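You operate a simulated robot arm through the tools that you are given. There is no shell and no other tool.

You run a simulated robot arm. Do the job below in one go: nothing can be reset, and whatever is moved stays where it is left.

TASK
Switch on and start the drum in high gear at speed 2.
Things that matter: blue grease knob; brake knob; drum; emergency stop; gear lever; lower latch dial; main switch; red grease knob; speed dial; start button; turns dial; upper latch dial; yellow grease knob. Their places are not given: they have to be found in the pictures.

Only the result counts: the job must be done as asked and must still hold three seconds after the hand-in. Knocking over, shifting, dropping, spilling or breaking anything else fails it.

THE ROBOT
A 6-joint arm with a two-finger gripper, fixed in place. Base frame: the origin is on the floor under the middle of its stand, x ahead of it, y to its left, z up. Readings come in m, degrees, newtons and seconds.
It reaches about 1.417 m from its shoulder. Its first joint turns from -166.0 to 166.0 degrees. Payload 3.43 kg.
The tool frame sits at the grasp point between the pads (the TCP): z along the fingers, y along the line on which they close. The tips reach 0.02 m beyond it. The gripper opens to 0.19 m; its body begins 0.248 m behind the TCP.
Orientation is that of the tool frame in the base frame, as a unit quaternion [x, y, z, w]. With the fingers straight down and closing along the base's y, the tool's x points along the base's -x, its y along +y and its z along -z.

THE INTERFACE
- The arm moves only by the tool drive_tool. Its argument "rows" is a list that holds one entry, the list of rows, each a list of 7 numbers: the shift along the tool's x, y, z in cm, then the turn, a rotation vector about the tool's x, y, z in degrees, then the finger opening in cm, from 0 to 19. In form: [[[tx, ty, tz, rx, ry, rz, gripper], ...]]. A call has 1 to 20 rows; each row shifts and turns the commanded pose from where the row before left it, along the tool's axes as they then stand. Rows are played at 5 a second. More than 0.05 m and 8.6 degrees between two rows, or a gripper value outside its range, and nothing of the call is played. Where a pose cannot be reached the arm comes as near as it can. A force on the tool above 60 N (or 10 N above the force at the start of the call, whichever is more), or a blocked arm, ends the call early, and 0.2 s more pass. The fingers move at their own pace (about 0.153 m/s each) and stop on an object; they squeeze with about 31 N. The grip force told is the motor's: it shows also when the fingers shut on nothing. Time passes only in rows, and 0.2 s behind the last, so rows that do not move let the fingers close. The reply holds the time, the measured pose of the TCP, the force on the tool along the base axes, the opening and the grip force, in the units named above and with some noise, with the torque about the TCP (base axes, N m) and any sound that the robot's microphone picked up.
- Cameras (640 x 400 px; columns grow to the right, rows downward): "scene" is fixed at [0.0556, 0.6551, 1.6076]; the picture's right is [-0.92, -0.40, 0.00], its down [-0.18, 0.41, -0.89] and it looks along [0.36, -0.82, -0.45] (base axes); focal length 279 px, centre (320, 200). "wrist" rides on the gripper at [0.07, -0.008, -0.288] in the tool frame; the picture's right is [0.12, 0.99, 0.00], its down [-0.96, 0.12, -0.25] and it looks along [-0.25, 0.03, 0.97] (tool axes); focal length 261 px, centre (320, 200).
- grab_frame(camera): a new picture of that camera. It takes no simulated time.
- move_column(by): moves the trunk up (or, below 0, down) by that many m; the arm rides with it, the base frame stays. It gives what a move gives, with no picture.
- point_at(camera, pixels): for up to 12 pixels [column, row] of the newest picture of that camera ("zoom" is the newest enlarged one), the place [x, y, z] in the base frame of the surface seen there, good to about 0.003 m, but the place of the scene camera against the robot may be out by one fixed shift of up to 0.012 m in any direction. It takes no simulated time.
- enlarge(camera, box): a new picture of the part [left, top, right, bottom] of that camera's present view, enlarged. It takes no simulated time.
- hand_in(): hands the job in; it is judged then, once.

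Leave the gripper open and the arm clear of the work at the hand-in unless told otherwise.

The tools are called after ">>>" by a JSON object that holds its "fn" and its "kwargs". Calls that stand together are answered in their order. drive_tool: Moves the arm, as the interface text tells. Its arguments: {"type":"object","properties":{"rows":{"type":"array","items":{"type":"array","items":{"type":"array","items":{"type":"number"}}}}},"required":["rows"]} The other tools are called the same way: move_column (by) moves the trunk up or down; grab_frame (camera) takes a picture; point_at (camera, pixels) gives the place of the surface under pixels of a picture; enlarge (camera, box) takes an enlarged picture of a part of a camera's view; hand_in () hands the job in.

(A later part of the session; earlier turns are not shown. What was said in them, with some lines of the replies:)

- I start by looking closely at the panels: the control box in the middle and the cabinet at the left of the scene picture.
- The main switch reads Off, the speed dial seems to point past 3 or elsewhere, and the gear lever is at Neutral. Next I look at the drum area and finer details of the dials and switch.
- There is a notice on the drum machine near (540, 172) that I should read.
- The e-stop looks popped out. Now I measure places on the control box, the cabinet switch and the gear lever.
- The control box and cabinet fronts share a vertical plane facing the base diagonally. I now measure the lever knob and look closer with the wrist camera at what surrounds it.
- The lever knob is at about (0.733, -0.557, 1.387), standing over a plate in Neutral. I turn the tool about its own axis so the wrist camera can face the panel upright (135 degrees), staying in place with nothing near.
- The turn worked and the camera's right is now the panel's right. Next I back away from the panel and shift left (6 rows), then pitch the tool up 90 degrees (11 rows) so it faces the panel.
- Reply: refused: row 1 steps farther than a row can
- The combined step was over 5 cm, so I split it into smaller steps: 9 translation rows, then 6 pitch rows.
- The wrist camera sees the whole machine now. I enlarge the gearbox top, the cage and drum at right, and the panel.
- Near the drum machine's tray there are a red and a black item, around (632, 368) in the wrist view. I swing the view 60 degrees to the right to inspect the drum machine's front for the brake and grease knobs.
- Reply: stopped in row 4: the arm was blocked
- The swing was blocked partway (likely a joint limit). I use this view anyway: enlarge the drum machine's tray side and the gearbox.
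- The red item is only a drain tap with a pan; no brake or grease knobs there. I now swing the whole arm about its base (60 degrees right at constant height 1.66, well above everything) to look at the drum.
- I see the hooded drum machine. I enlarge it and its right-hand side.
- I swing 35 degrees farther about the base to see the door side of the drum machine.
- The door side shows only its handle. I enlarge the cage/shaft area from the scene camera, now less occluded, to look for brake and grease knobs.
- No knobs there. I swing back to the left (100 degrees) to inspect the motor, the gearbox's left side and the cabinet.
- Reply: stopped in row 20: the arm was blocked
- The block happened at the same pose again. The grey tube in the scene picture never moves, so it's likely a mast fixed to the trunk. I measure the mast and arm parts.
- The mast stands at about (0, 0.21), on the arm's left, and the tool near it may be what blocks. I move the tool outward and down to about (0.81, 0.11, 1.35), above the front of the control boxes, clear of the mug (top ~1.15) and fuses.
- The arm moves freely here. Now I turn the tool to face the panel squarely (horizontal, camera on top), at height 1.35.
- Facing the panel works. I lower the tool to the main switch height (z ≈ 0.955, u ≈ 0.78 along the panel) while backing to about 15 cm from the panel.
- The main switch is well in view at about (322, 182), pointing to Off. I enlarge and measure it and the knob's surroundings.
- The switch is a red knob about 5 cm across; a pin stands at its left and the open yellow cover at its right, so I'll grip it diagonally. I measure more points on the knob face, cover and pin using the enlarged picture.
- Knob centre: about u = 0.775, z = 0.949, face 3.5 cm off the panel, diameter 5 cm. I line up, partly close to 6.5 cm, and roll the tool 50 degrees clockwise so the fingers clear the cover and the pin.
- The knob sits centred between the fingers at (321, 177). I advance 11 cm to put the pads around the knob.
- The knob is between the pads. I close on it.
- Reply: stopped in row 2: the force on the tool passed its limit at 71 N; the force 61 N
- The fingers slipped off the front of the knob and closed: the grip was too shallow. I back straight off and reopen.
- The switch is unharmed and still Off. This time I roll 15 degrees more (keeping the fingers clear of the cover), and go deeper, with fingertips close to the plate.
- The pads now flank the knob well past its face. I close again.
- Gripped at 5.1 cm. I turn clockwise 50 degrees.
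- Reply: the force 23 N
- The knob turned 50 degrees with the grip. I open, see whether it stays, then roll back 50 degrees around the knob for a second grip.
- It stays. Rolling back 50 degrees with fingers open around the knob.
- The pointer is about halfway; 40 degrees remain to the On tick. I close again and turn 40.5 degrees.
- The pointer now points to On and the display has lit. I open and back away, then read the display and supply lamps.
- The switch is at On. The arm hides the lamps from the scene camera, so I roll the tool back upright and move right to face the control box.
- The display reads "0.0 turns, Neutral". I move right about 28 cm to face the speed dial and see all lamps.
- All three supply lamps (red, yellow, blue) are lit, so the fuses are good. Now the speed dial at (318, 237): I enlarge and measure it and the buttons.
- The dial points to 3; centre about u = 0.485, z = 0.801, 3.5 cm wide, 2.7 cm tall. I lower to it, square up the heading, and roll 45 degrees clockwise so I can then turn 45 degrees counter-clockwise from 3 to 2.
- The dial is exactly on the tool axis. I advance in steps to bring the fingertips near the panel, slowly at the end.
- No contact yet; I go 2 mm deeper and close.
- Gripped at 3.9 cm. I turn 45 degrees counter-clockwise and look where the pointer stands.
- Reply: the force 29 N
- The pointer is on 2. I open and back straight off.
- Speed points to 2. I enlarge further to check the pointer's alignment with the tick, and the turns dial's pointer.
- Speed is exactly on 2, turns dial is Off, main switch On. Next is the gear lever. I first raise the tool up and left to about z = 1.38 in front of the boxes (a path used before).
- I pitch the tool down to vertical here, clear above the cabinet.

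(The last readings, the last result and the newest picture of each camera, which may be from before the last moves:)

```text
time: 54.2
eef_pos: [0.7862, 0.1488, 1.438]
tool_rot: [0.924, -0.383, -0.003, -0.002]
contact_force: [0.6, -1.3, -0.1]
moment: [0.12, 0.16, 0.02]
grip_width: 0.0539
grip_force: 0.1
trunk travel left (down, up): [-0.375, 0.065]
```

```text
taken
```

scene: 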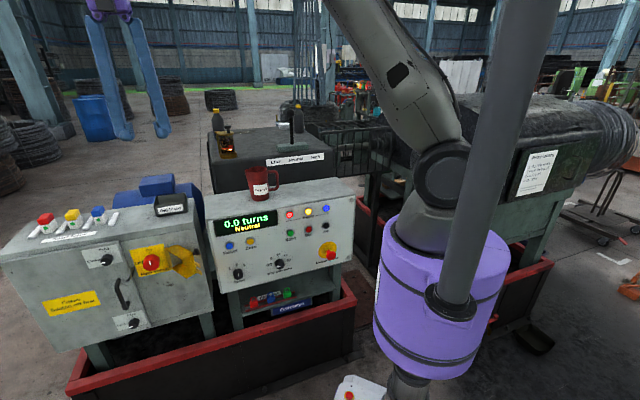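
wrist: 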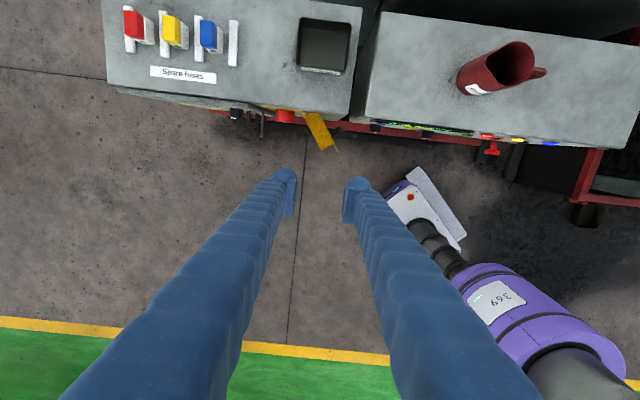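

The tool is vertical. I fly to a point above the gear lever (about (0.73, -0.56)), rising to z ≈ 1.55 so the tips stay above the lever knob (top ~1.41).

>>> {"fn": "drive_tool", "kwargs": {"rows": [[[2.88, 3.36, -2.0, 0, 0, 0, 6.4], [2.88, 3.36, -2.0, 0, 0, 0, 6.4], [2.88, 3.36, -2.0, 0, 0, 0, 6.4], [2.88, 3.36, -2.0, 0, 0, 0, 6.4], [2.88, 3.36, -2.0, 0, 0, 0, 6.4], [2.88, 3.36, -1.2, 0, 0, 0, 6.4], [2.88, 3.36, 0, 0, 0, 0, 6.4], [2.88, 3.36, 0, 0, 0, 0, 6.4], [2.88, 3.36, 0, 0, 0, 0, 6.4], [2.88, 3.36, 0, 0, 0, 0, 6.4], [2.88, 3.36, 0, 0, 0, 0, 6.4], [2.88, 3.36, 0, 0, 0, 0, 6.4], [2.88, 3.36, 0, 0, 0, 0, 6.4], [2.88, 3.36, 0, 0, 0, 0, 6.4], [2.88, 3.36, 0, 0, 0, 0, 6.4], [2.88, 3.36, 0, 0, 0, 0, 6.4]]]}}

>>> {"fn": "grab_frame", "kwargs": {"camera": "wrist"}}

>>> {"fn": "grab_frame", "kwargs": {"camera": "scene"}}

```text
time: 57.6
eef_pos: [0.7068, -0.4983, 1.5334]
tool_rot: [0.924, -0.383, 0.001, -0.003]
contact_force: [-0.8, -2.2, -0.3]
moment: [0.33, -0.15, -0.02]
grip_width: 0.0641
grip_force: 0.1
out of reach, approached as far as the arm can: row 14, 15, 16
trunk travel left (down, up): [-0.375, 0.065]
```

```text
taken
```

wrist: 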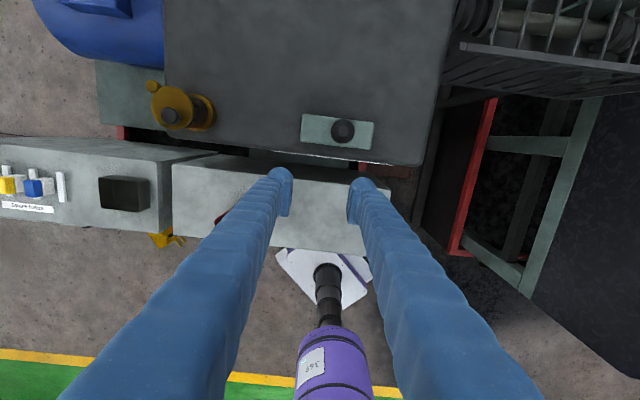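

```text
taken
```

scene: 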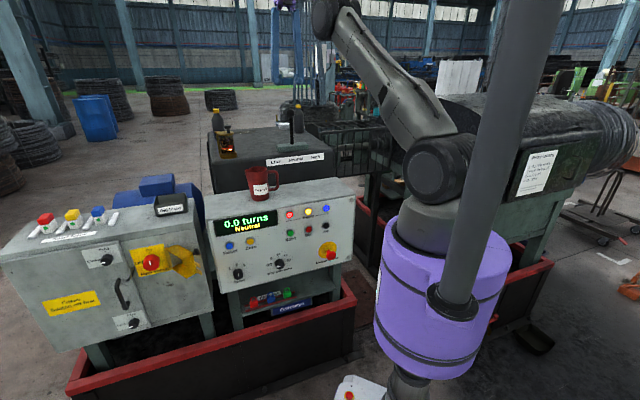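

The vertical tool can't reach quite that far, so I'll tilt it forward. First I measure the lever knob at (343, 130) and its plate from here.

>>> {"fn": "enlarge", "kwargs": {"camera": "wrist", "box": [280, 90, 400, 180]}}

>>> {"fn": "point_at", "kwargs": {"camera": "wrist", "pixels": [[343, 131], [335, 131], [351, 131], [343, 123], [306, 118], [370, 125], [305, 140], [368, 146], [280, 153], [360, 158], [171, 115], [180, 95]]}}

```text
4.44 times, centred on (340, 135) of wrist
```

zoom: 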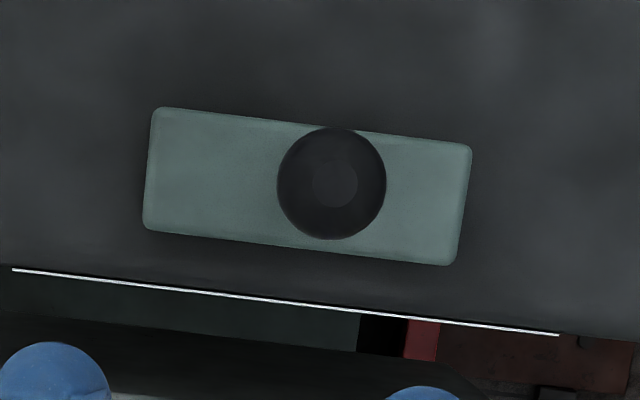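

```text
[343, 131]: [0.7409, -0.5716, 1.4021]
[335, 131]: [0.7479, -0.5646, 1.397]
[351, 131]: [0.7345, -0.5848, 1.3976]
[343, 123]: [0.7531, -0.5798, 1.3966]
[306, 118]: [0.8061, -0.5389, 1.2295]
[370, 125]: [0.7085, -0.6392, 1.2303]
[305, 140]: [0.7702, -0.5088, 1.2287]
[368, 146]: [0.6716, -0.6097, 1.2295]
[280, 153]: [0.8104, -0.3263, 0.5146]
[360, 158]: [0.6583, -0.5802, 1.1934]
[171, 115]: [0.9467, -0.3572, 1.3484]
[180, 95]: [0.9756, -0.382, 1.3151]
```

Lever knob centre is about u = 0.120, n = -0.928, z ≈ 1.385, radius 2 cm. I back up about 15 cm and pitch the tool 45 degrees forward.

>>> {"fn": "drive_tool", "kwargs": {"rows": [[[-3.9, 0, 0, 0, 0, 0, 6.4], [-3.9, 0, 0, 0, 0, 0, 6.4], [-3.9, 0, 0, 0, 0, 0, 6.4], [-3.9, 0, 0, 0, 0, 0, 6.4], [0, 0, 0, 0, 7.5, 0, 6.4], [0, 0, 0, 0, 7.5, 0, 6.4], [0, 0, 0, 0, 7.5, 0, 6.4], [0, 0, 0, 0, 7.5, 0, 6.4], [0, 0, 0, 0, 7.5, 0, 6.4], [0, 0, 0, 0, 7.5, 0, 6.4]]]}}

>>> {"fn": "grab_frame", "kwargs": {"camera": "wrist"}}

>>> {"fn": "grab_frame", "kwargs": {"camera": "scene"}}

```text
time: 59.8
eef_pos: [0.5964, -0.3855, 1.5366]
tool_rot: [0.854, -0.353, 0.354, 0.144]
contact_force: [-0.1, 0.3, 0.5]
moment: [0.01, -0.01, 0.04]
grip_width: 0.0638
grip_force: 0.1
trunk travel left (down, up): [-0.375, 0.065]
```

```text
taken
```

wrist: 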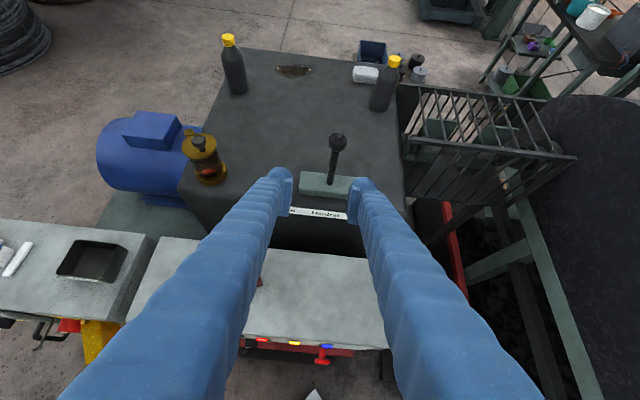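

```text
taken
```

scene: 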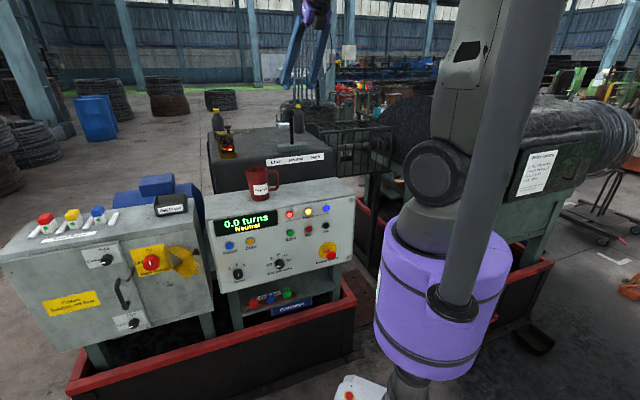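

The display still shows Neutral and the lever is in view at (338, 141). I align sideways and slide along the finger direction toward the lever, stopping about 6 cm short.

>>> {"fn": "drive_tool", "kwargs": {"rows": [[[2.09, 1.47, 0, 0, 0, 0, 6.4], [2.09, 1.47, 0, 0, 0, 0, 6.4], [0, 0, 4.4, 0, 0, 0, 6.4], [0, 0, 4.4, 0, 0, 0, 6.4], [0, 0, 4.4, 0, 0, 0, 6.4], [0, 0, 4.4, 0, 0, 0, 6.4], [0, 0, 4.4, 0, 0, 0, 6.4]]]}}

>>> {"fn": "grab_frame", "kwargs": {"camera": "wrist"}}

>>> {"fn": "enlarge", "kwargs": {"camera": "wrist", "box": [240, 100, 400, 240]}}

>>> {"fn": "grab_frame", "kwargs": {"camera": "scene"}}

```text
time: 61.4
eef_pos: [0.7104, -0.5361, 1.4068]
tool_rot: [0.854, -0.354, 0.353, 0.144]
contact_force: [0.1, 0.2, -0.6]
moment: [-0.01, 0.04, -0.05]
grip_width: 0.0639
grip_force: 0.0
trunk travel left (down, up): [-0.375, 0.065]
```

```text
taken
```

wrist: 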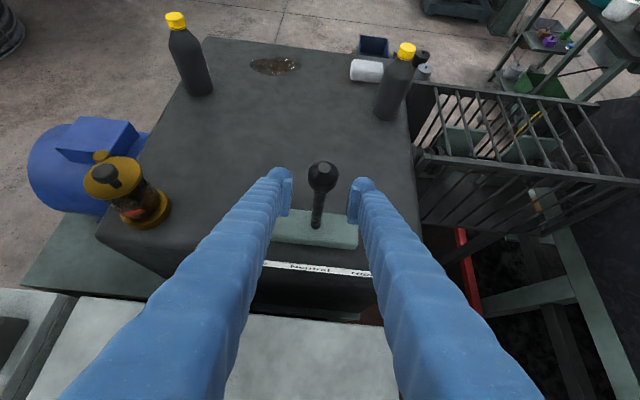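

```text
2.86 times, centred on (320, 170) of wrist
```

zoom: 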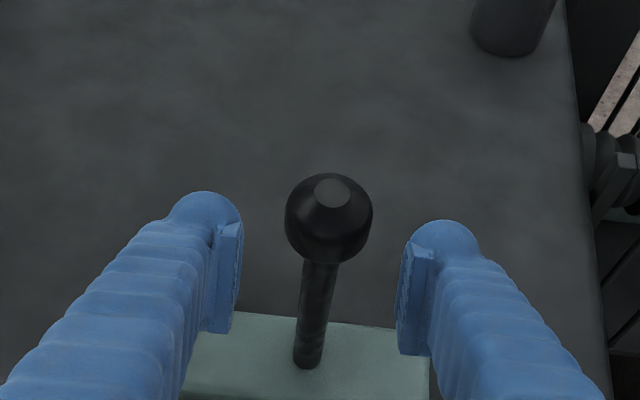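

```text
taken
```

scene: 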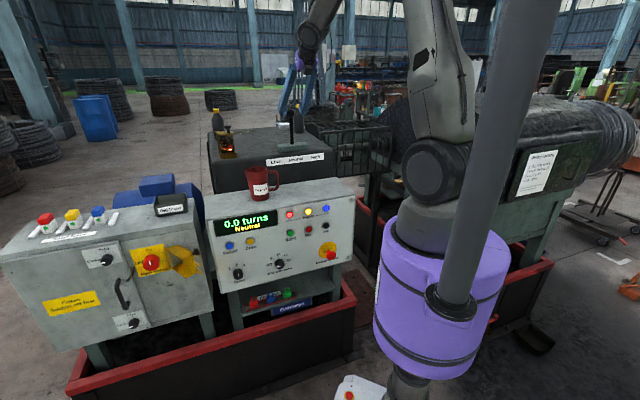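

The lever knob is centred between the fingers. I go on 6 cm so the pads flank the knob.

>>> {"fn": "drive_tool", "kwargs": {"rows": [[[0, 0.2, 2.1, 0, 0, 0, 6.4], [0, 0.1, 2.1, 0, 0, 0, 6.4], [0, 0, 2.0, 0, 0, 0, 6.4]]]}}

>>> {"fn": "enlarge", "kwargs": {"camera": "wrist", "box": [240, 100, 400, 240]}}

>>> {"fn": "enlarge", "kwargs": {"camera": "scene", "box": [250, 50, 350, 180]}}

```text
time: 62.2
eef_pos: [0.7396, -0.5697, 1.3627]
tool_rot: [0.854, -0.355, 0.352, 0.145]
contact_force: [0.3, 0.9, -0.6]
moment: [-0.04, 0.04, -0.11]
grip_width: 0.0641
grip_force: 0.0
trunk travel left (down, up): [-0.375, 0.065]
```

```text
2.86 times, centred on (320, 170) of wrist
```

zoom: 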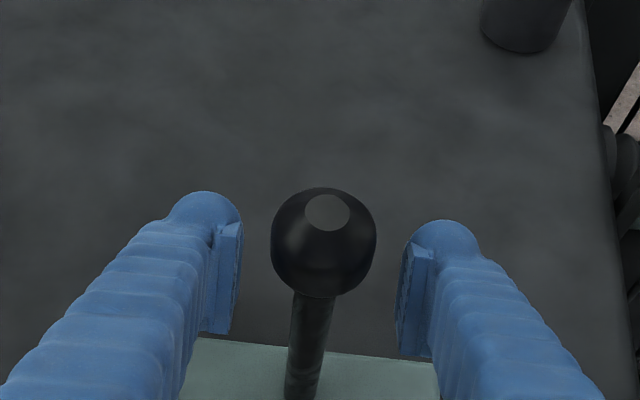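

```text
3.08 times, centred on (300, 115) of scene
```

zoom: 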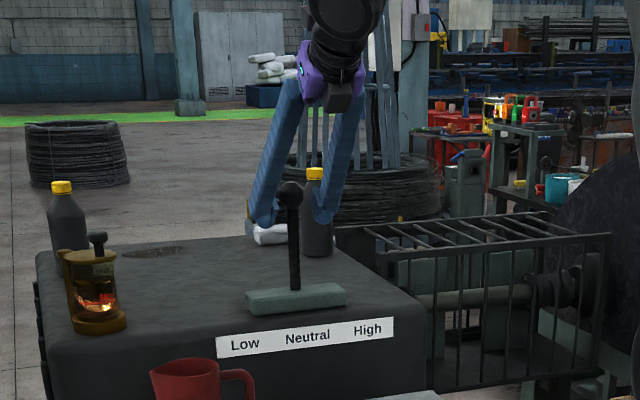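

The pads flank the lever knob. I push it to the right, toward High, 7 cm in small steps.

>>> {"fn": "drive_tool", "kwargs": {"rows": [[[0, 1, 0, 0, 0, 0, 6.4], [0, 1, 0, 0, 0, 0, 6.4], [0, 1, 0, 0, 0, 0, 6.4], [0, 1, 0, 0, 0, 0, 6.4], [0, 1, 0, 0, 0, 0, 6.4], [0, 1, 0, 0, 0, 0, 6.4], [0, 1, 0, 0, 0, 0, 6.4]]]}}

>>> {"fn": "enlarge", "kwargs": {"camera": "wrist", "box": [240, 100, 400, 240]}}

>>> {"fn": "enlarge", "kwargs": {"camera": "scene", "box": [210, 80, 350, 250]}}

```text
time: 63.8
eef_pos: [0.687, -0.6188, 1.3667]
tool_rot: [0.854, -0.354, 0.353, 0.145]
contact_force: [-0.7, 0.5, 0.5]
moment: [-0.01, -0.01, 0.0]
grip_width: 0.0638
grip_force: 0.1
trunk travel left (down, up): [-0.375, 0.065]
```

```text
2.86 times, centred on (320, 170) of wrist
```

zoom: 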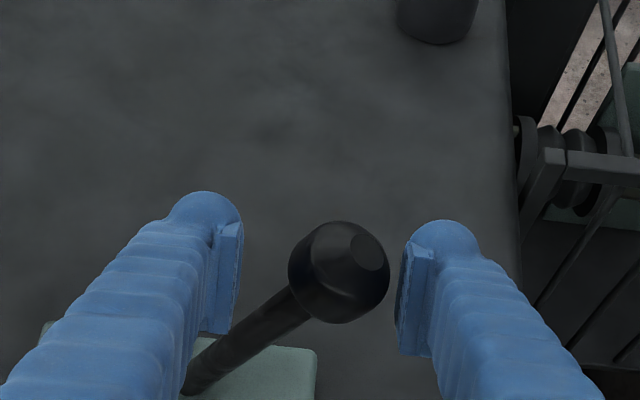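

```text
2.35 times, centred on (280, 165) of scene
```

zoom: 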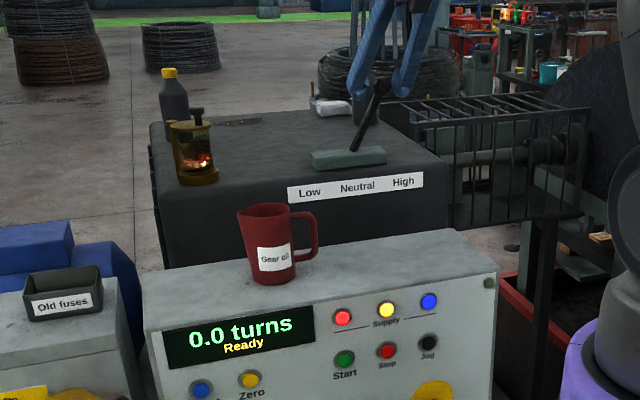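

The lever snapped over to High and the display now reads "Ready". I centre the fingers on the knob (6 mm right) and retreat back along the finger direction.

>>> {"fn": "drive_tool", "kwargs": {"rows": [[[0, 0.5, 0, 0, 0, 0, 6.8], [0, 0, -2, 0, 0, 0, 6.8], [0, 0, -4, 0, 0, 0, 6.8], [0, 0, -4.5, 0, 0, 0, 6.8], [0, 0, -4.5, 0, 0, 0, 6.8], [0, 0, -4.5, 0, 0, 0, 6.8], [0, 0, -4.5, 0, 0, 0, 6.8]]]}}

>>> {"fn": "grab_frame", "kwargs": {"camera": "wrist"}}

>>> {"fn": "enlarge", "kwargs": {"camera": "wrist", "box": [270, 90, 390, 190]}}

>>> {"fn": "grab_frame", "kwargs": {"camera": "scene"}}

```text
time: 65.4
eef_pos: [0.5617, -0.5014, 1.5377]
tool_rot: [0.853, -0.356, 0.352, 0.146]
contact_force: [-0.5, -0.2, 0.6]
moment: [-0.05, -0.05, -0.01]
grip_width: 0.0681
grip_force: 0.0
trunk travel left (down, up): [-0.375, 0.065]
```

```text
taken
```

wrist: 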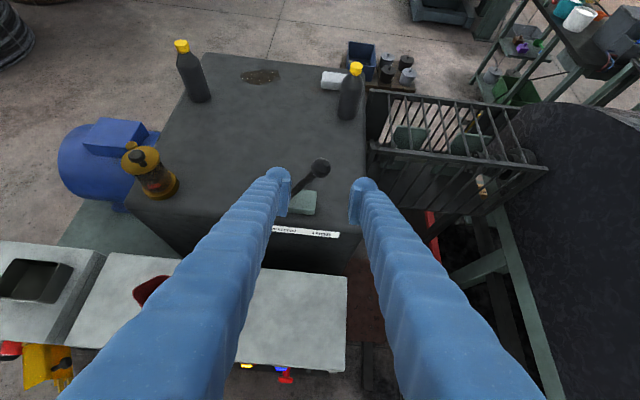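

```text
4.00 times, centred on (330, 140) of wrist
```

zoom: 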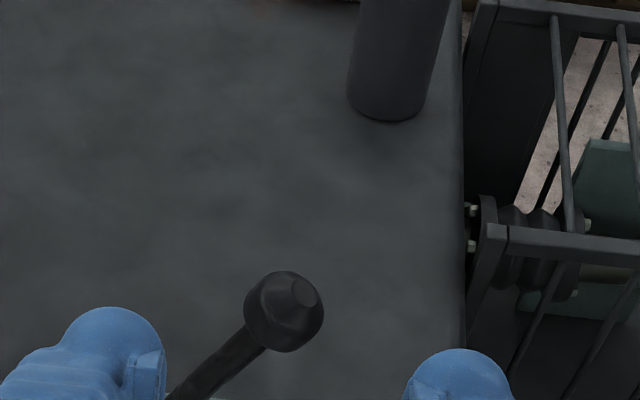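

```text
taken
```

scene: 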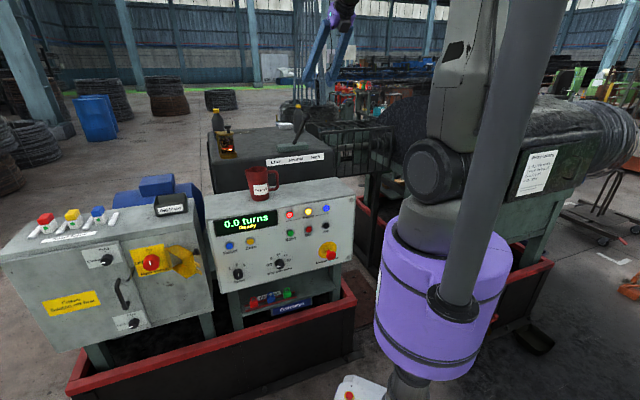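

The lever is firmly at High. Next is the Start button (u ≈ 0.247, z ≈ 0.947). I go back left over the boxes at this height with the tool still tilted.

>>> {"fn": "drive_tool", "kwargs": {"rows": [[[-1.72, -3.86, -0.95, 0, 0, 0, 6.4], [-1.72, -3.86, -0.95, 0, 0, 0, 6.4], [-1.72, -3.86, -0.95, 0, 0, 0, 6.4], [-1.72, -3.86, -0.95, 0, 0, 0, 6.4], [-1.72, -3.86, -0.95, 0, 0, 0, 6.4], [-1.72, -3.86, -0.95, 0, 0, 0, 6.4], [-1.72, -3.86, -0.95, 0, 0, 0, 6.4], [-1.72, -3.86, -0.95, 0, 0, 0, 6.4], [-1.72, -3.86, -0.95, 0, 0, 0, 6.4], [-1.72, -3.86, -0.95, 0, 0, 0, 6.4], [-1.72, -3.86, -0.95, 0, 0, 0, 6.4], [-1.72, -3.86, -0.95, 0, 0, 0, 6.4], [-1.72, -3.86, -0.95, 0, 0, 0, 6.4], [-1.72, -3.86, -0.95, 0, 0, 0, 6.4], [-1.72, -3.86, -0.95, 0, 0, 0, 6.4], [-1.72, -3.86, -0.95, 0, 0, 0, 6.4]]]}}

>>> {"fn": "grab_frame", "kwargs": {"camera": "wrist"}}

```text
time: 68.8
eef_pos: [0.7882, 0.1472, 1.4498]
tool_rot: [0.854, -0.354, 0.353, 0.146]
contact_force: [1.2, -0.1, 0.8]
moment: [-0.09, 0.03, -0.07]
grip_width: 0.0638
grip_force: 0.1
trunk travel left (down, up): [-0.375, 0.065]
```

```text
taken
```

wrist: 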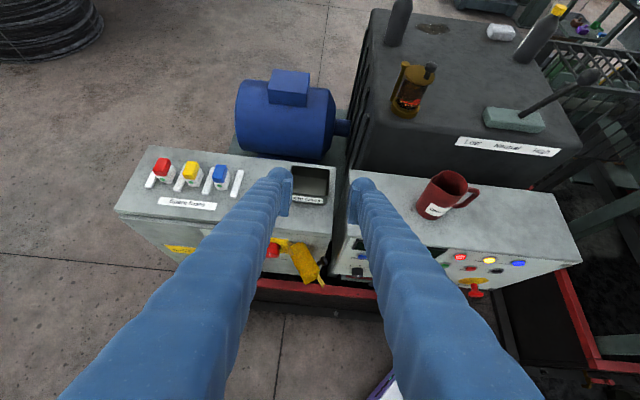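

Now pitch level and then descend in front of the panel as before.

>>> {"fn": "drive_tool", "kwargs": {"rows": [[[0, 0, 0, 0, 7.5, 0, 4], [0, 0, 0, 0, 7.5, 0, 2], [0, 0, 0, 0, 7.5, 0, 0], [0, 0, 0, 0, 7.5, 0, 0], [0, 0, 0, 0, 7.5, 0, 0], [0, 0, 0, 0, 7.5, 0, 0], [-4.17, 1.5, -0.42, 0, 0, 0, 0], [-4.17, 1.5, -0.42, 0, 0, 0, 0], [-4.17, 1.5, -0.42, 0, 0, 0, 0], [-4.17, 1.5, -0.42, 0, 0, 0, 0], [-4.17, 1.5, -0.42, 0, 0, 0, 0], [-4.17, 1.5, -0.42, 0, 0, 0, 0], [-4.17, 1.5, -0.42, 0, 0, 0, 0], [-4.17, 1.5, -0.42, 0, 0, 0, 0], [-4.17, 1.5, -0.42, 0, 0, 0, 0], [-4.17, 1.5, -0.42, 0, 0, 0, 0], [-4.17, 1.5, -0.42, 0, 0, 0, 0], [-4.17, 1.5, -0.42, 0, 0, 0, 0]]]}}

>>> {"fn": "grab_frame", "kwargs": {"camera": "wrist"}}

>>> {"fn": "grab_frame", "kwargs": {"camera": "scene"}}

```text
time: 72.6
eef_pos: [0.6222, 0.0568, 0.9505]
tool_rot: [0.654, -0.273, 0.652, 0.27]
contact_force: [0.5, -0.1, -0.6]
moment: [0.0, 0.01, -0.02]
grip_width: 0.0001
grip_force: 31.0
trunk travel left (down, up): [-0.375, 0.065]
```

```text
taken
```

wrist: 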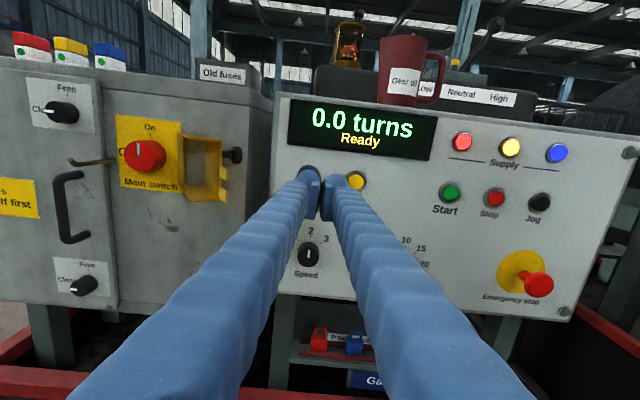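

```text
taken
```

scene: 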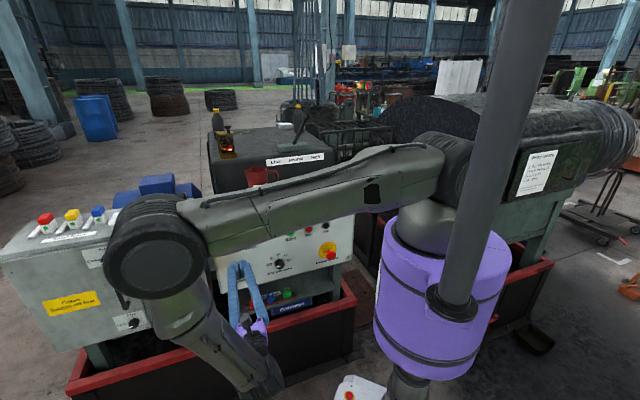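

The display says Ready. I measure the Start button (449, 193) and its neighbours precisely.

>>> {"fn": "enlarge", "kwargs": {"camera": "wrist", "box": [400, 150, 560, 250]}}

>>> {"fn": "point_at", "kwargs": {"camera": "zoom", "pixels": [[198, 170], [180, 170], [215, 170], [198, 155], [198, 188], [165, 170], [380, 190], [556, 208], [290, 170], [200, 110], [100, 180], [240, 60]]}}

```text
4.00 times, centred on (480, 200) of wrist
```

zoom: 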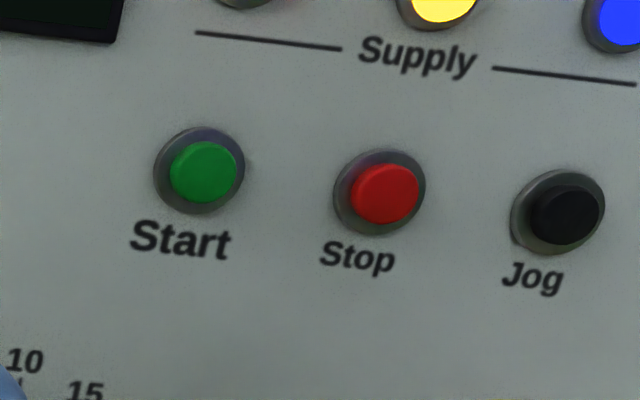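

```text
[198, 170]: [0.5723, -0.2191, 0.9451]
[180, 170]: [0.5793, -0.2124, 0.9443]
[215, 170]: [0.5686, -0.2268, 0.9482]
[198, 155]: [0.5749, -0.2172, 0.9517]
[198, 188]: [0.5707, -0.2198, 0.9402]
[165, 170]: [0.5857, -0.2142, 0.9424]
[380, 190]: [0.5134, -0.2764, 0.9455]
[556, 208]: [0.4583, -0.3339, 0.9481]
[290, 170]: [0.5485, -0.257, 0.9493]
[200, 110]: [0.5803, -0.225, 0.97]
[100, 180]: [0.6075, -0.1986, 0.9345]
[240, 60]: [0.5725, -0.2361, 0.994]
```

Start is at u = 0.247, z = 0.946, its face 1 cm off the panel. I yaw the tool 25 degrees to the right so the wrist stays away from the robot's own column, then move so the left fingertip faces Start, about 3 cm before it.

>>> {"fn": "drive_tool", "kwargs": {"rows": [[[0, 0, 0, -6.25, 0, 0, 0], [0, 0, 0, -6.25, 0, 0, 0], [0, 0, 0, -6.25, 0, 0, 0], [0, 0, 0, -6.25, 0, 0, 0], [-0.075, 3.02, 3.25, 0, 0, 0, 0], [-0.075, 3.02, 3.25, 0, 0, 0, 0], [-0.075, 3.02, 3.25, 0, 0, 0, 0], [-0.075, 3.02, 3.25, 0, 0, 0, 0], [-0.075, 3.02, 3.25, 0, 0, 0, 0], [-0.075, 3.02, 3.25, 0, 0, 0, 0]]]}}

>>> {"fn": "grab_frame", "kwargs": {"camera": "wrist"}}

>>> {"fn": "enlarge", "kwargs": {"camera": "wrist", "box": [240, 120, 400, 260]}}

>>> {"fn": "grab_frame", "kwargs": {"camera": "scene"}}

```text
time: 74.8
eef_pos: [0.5217, -0.1883, 0.9439]
tool_rot: [0.581, -0.407, 0.578, 0.404]
contact_force: [-1.0, 0.2, 1.1]
moment: [0.02, -0.01, -0.04]
grip_width: 0.0
grip_force: 30.9
trunk travel left (down, up): [-0.375, 0.065]
```

```text
taken
```

wrist: 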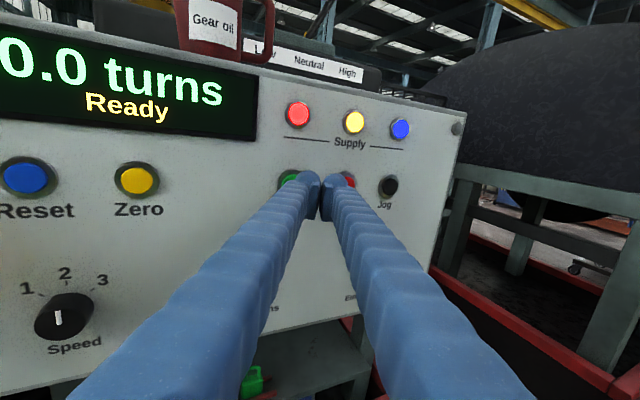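

```text
2.86 times, centred on (320, 190) of wrist
```

zoom: 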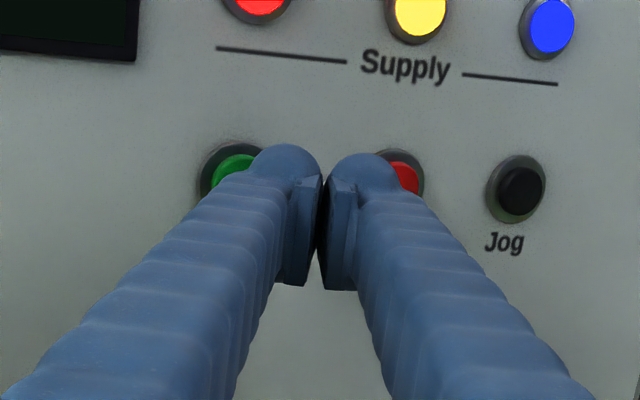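

```text
taken
```

scene: 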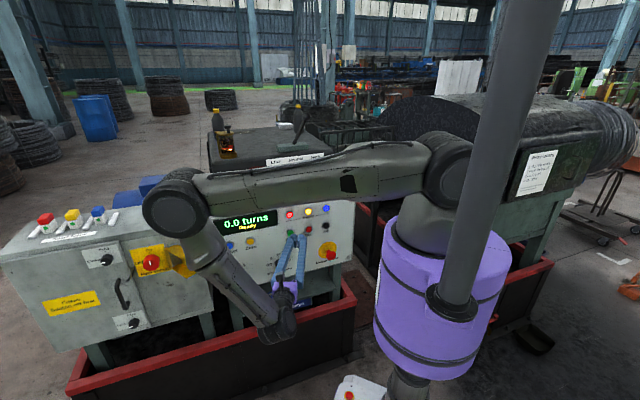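

The left fingertip is in front of Start. I push straight along the panel normal: 2.6 cm, then in 3 mm steps to press.

>>> {"fn": "drive_tool", "kwargs": {"rows": [[[0, -0.55, 1.178, 0, 0, 0, 0], [0, -0.55, 1.178, 0, 0, 0, 0], [0, -0.127, 0.272, 0, 0, 0, 0], [0, -0.127, 0.272, 0, 0, 0, 0], [0, -0.127, 0.272, 0, 0, 0, 0], [0, -0.127, 0.272, 0, 0, 0, 0]]]}}

>>> {"fn": "grab_frame", "kwargs": {"camera": "wrist"}}

>>> {"fn": "enlarge", "kwargs": {"camera": "scene", "box": [210, 180, 360, 280]}}

```text
time: 76.2
eef_pos: [0.5477, -0.2154, 0.9439]
tool_rot: [0.58, -0.407, 0.578, 0.405]
contact_force: [-1.1, 1.6, -0.9]
moment: [0.01, 0.0, 0.02]
grip_width: 0.0002
grip_force: 31.1
trunk travel left (down, up): [-0.375, 0.065]
```

```text
taken
```

wrist: 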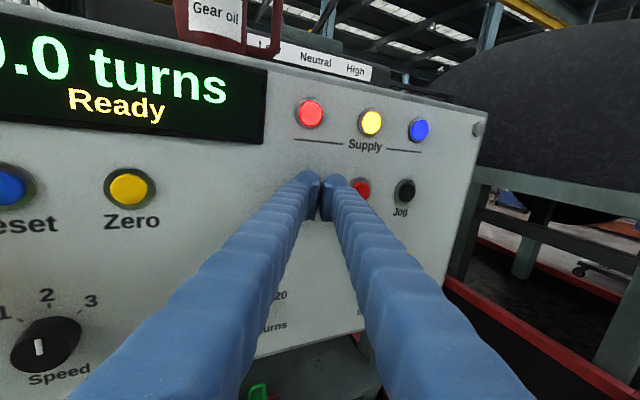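

```text
4.00 times, centred on (285, 230) of scene
```

zoom: 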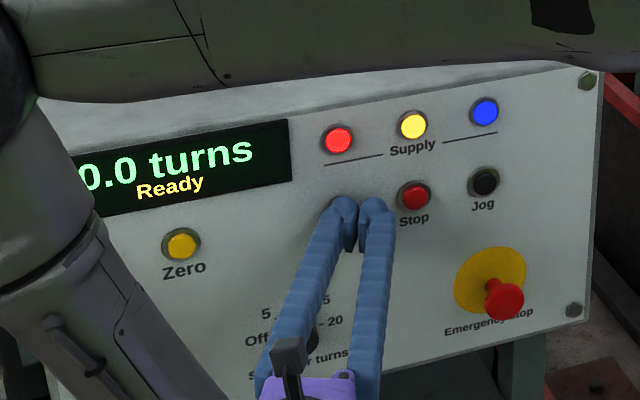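

No contact yet. I continue in 3 mm steps.

>>> {"fn": "drive_tool", "kwargs": {"rows": [[[0, -0.127, 0.272, 0, 0, 0, 0], [0, -0.127, 0.272, 0, 0, 0, 0], [0, -0.127, 0.272, 0, 0, 0, 0]]]}}

>>> {"fn": "enlarge", "kwargs": {"camera": "scene", "box": [210, 180, 360, 280]}}

```text
time: 77.0
eef_pos: [0.5523, -0.2199, 0.9439]
tool_rot: [0.581, -0.407, 0.578, 0.405]
contact_force: [-20.4, 22.3, -6.1]
moment: [0.01, 0.16, 0.25]
grip_width: 0.0
grip_force: 31.1
trunk travel left (down, up): [-0.375, 0.065]
heard: click
```

```text
4.00 times, centred on (285, 230) of scene
```

zoom: 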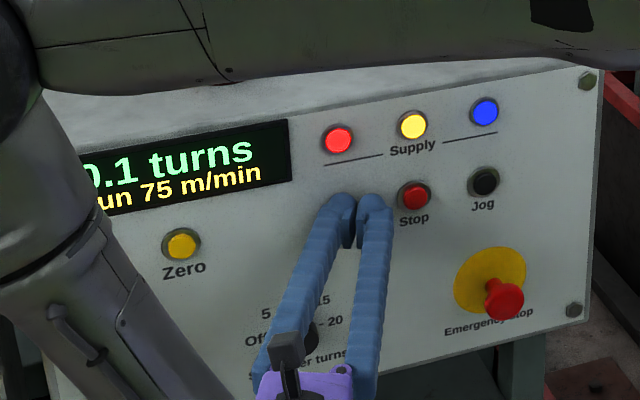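

A click, and the display shows "Run 75 m/min". I back away along the panel normal without touching anything, and check the display.

>>> {"fn": "drive_tool", "kwargs": {"rows": [[[0, 0.42, -0.9, 0, 0, 0, 0], [0, 0.845, -1.81, 0, 0, 0, 0], [0, 0.845, -1.81, 0, 0, 0, 0], [0, 0.845, -1.81, 0, 0, 0, 0], [0, -1, -3, 0, 0, 0, 0], [0, -1, -3, 0, 0, 0, 0]]]}}

>>> {"fn": "grab_frame", "kwargs": {"camera": "wrist"}}

>>> {"fn": "grab_frame", "kwargs": {"camera": "scene"}}

```text
time: 78.4
eef_pos: [0.5024, -0.1085, 0.9455]
tool_rot: [0.58, -0.407, 0.578, 0.404]
contact_force: [-0.5, 0.4, -0.6]
moment: [0.01, 0.0, 0.02]
grip_width: 0.0
grip_force: 31.0
trunk travel left (down, up): [-0.375, 0.065]
```

```text
taken
```

wrist: 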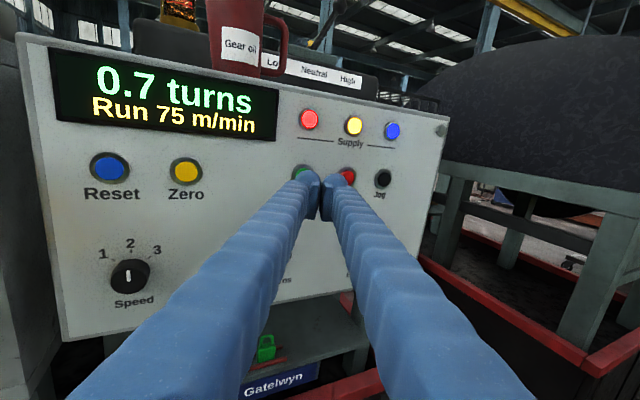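

```text
taken
```

scene: 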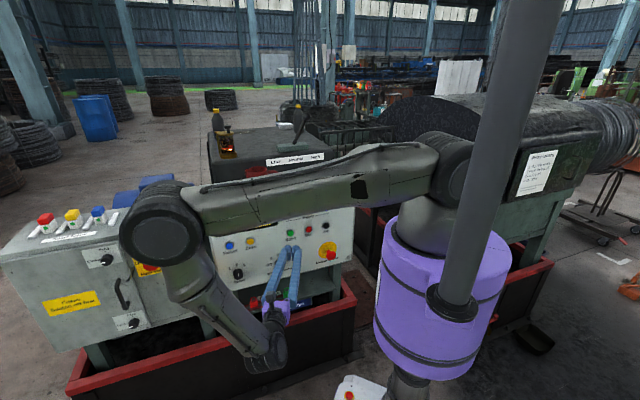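

The drum is running: 0.7 turns, Run 75 m/min. I withdraw left along the earlier path, square up and open the gripper.

>>> {"fn": "drive_tool", "kwargs": {"rows": [[[0, -3.38, -2.28, 0, 0, 0, 0], [0, -3.38, -2.28, 0, 0, 0, 0], [0, -3.38, -2.28, 0, 0, 0, 0], [0, -3.38, -2.28, 0, 0, 0, 0], [0, -3.38, -2.28, 0, 0, 0, 0], [0, 0, 0, 6.25, 0, 0, 0], [0, 0, 0, 6.25, 0, 0, 2], [0, 0, 0, 6.25, 0, 0, 4], [0, 0, 0, 6.25, 0, 0, 6], [0, 0, 0, 0, 0, 0, 6]]]}}

>>> {"fn": "grab_frame", "kwargs": {"camera": "wrist"}}

```text
time: 80.6
eef_pos: [0.6226, 0.0567, 0.9459]
tool_rot: [0.654, -0.272, 0.653, 0.269]
contact_force: [-0.4, -1.0, -0.4]
moment: [0.03, -0.01, 0.02]
grip_width: 0.0601
grip_force: 0.1
trunk travel left (down, up): [-0.375, 0.065]
```

```text
taken
```

wrist: 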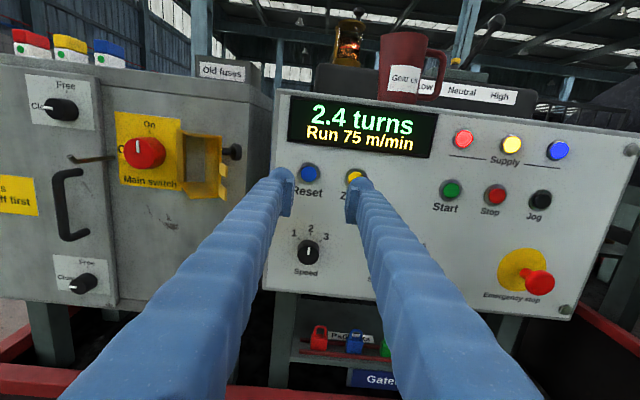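

Still running, 2.4 turns. I raise the tool along the same path to the clear pose above and open the gripper wide.

>>> {"fn": "drive_tool", "kwargs": {"rows": [[[4.3, -1.37, 0.2, 0, 0, 0, 6], [4.3, -1.37, 0.3, 0, 0, 0, 6], [4.3, -1.37, 0.3, 0, 0, 0, 6], [4.3, -1.37, 0.3, 0, 0, 0, 6], [4.3, -1.37, 0.3, 0, 0, 0, 6], [4.3, -1.37, 0.3, 0, 0, 0, 8], [4.3, -1.37, 0.3, 0, 0, 0, 10], [4.3, -1.37, 0.3, 0, 0, 0, 12], [4.3, -1.37, 0.3, 0, 0, 0, 14], [4.3, -1.37, 0.3, 0, 0, 0, 16], [0, 0, 0, 0, 0, 0, 17], [0, 0, 0, 0, 0, 0, 18]]]}}

>>> {"fn": "grab_frame", "kwargs": {"camera": "wrist"}}

>>> {"fn": "grab_frame", "kwargs": {"camera": "scene"}}

>>> {"fn": "enlarge", "kwargs": {"camera": "scene", "box": [200, 90, 360, 270]}}

```text
time: 83.2
eef_pos: [0.7409, 0.1326, 1.3767]
tool_rot: [0.654, -0.272, 0.653, 0.269]
contact_force: [0.7, 0.4, 0.6]
moment: [0.01, 0.0, 0.0]
grip_width: 0.1798
grip_force: 0.0
trunk travel left (down, up): [-0.375, 0.065]
```

```text
taken
```

wrist: 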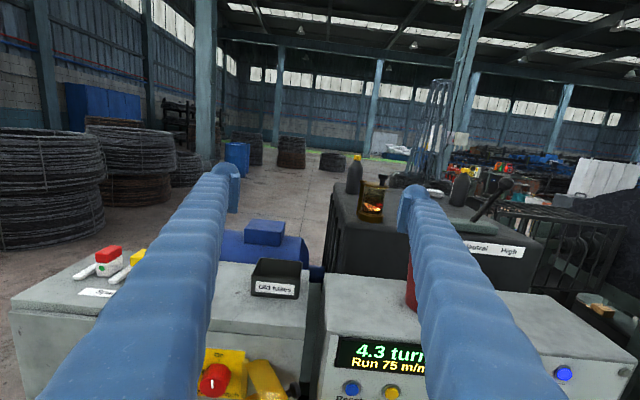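

```text
taken
```

scene: 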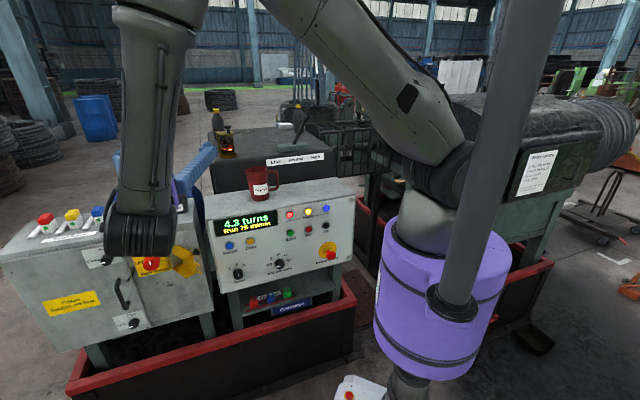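

```text
2.22 times, centred on (280, 180) of scene
```

zoom: 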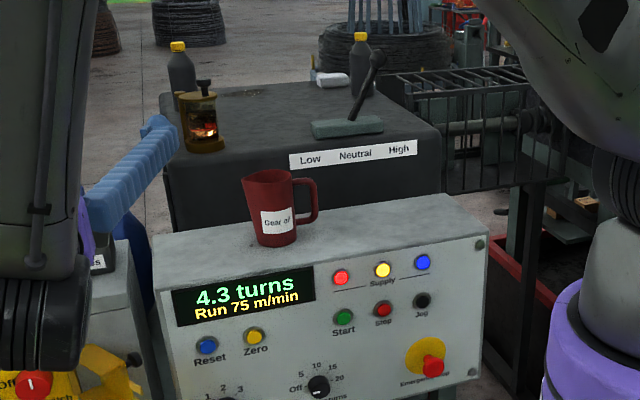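

Everything holds: main switch On, lever at High, speed at 2, turns dial Off, three supply lamps lit, and the display counts up (4.3 turns, Run 75 m/min). The gripper is open and clear, so I hand in.

>>> {"fn": "hand_in", "kwargs": {}}

```text
The job is handed in.
```

The drum is switched on and running in high gear at speed 2. I handed the job in with the display at 4.3 turns and counting, showing "Run 75 m/min".

- **Main switch:** it now points to On, and all three supply lamps are lit. My first grip slipped off the front of the knob, but it did no harm and the second, deeper grip worked.
- **Speed dial:** I turned it from 3 to 2, and the pointer lines up with the tick.
- **Gear lever:** it snapped over to High when pushed, and the display changed from "Neutral" to "Ready".
- **Start button:** one press started the drum.

The turns dial was already at Off and the emergency stop already out, so I left both alone. I never found the brake knob or the grease knobs in the pictures, but the drum started without them. Nothing else was knocked or shifted that I could see, and the gripper is open and clear of the machine.
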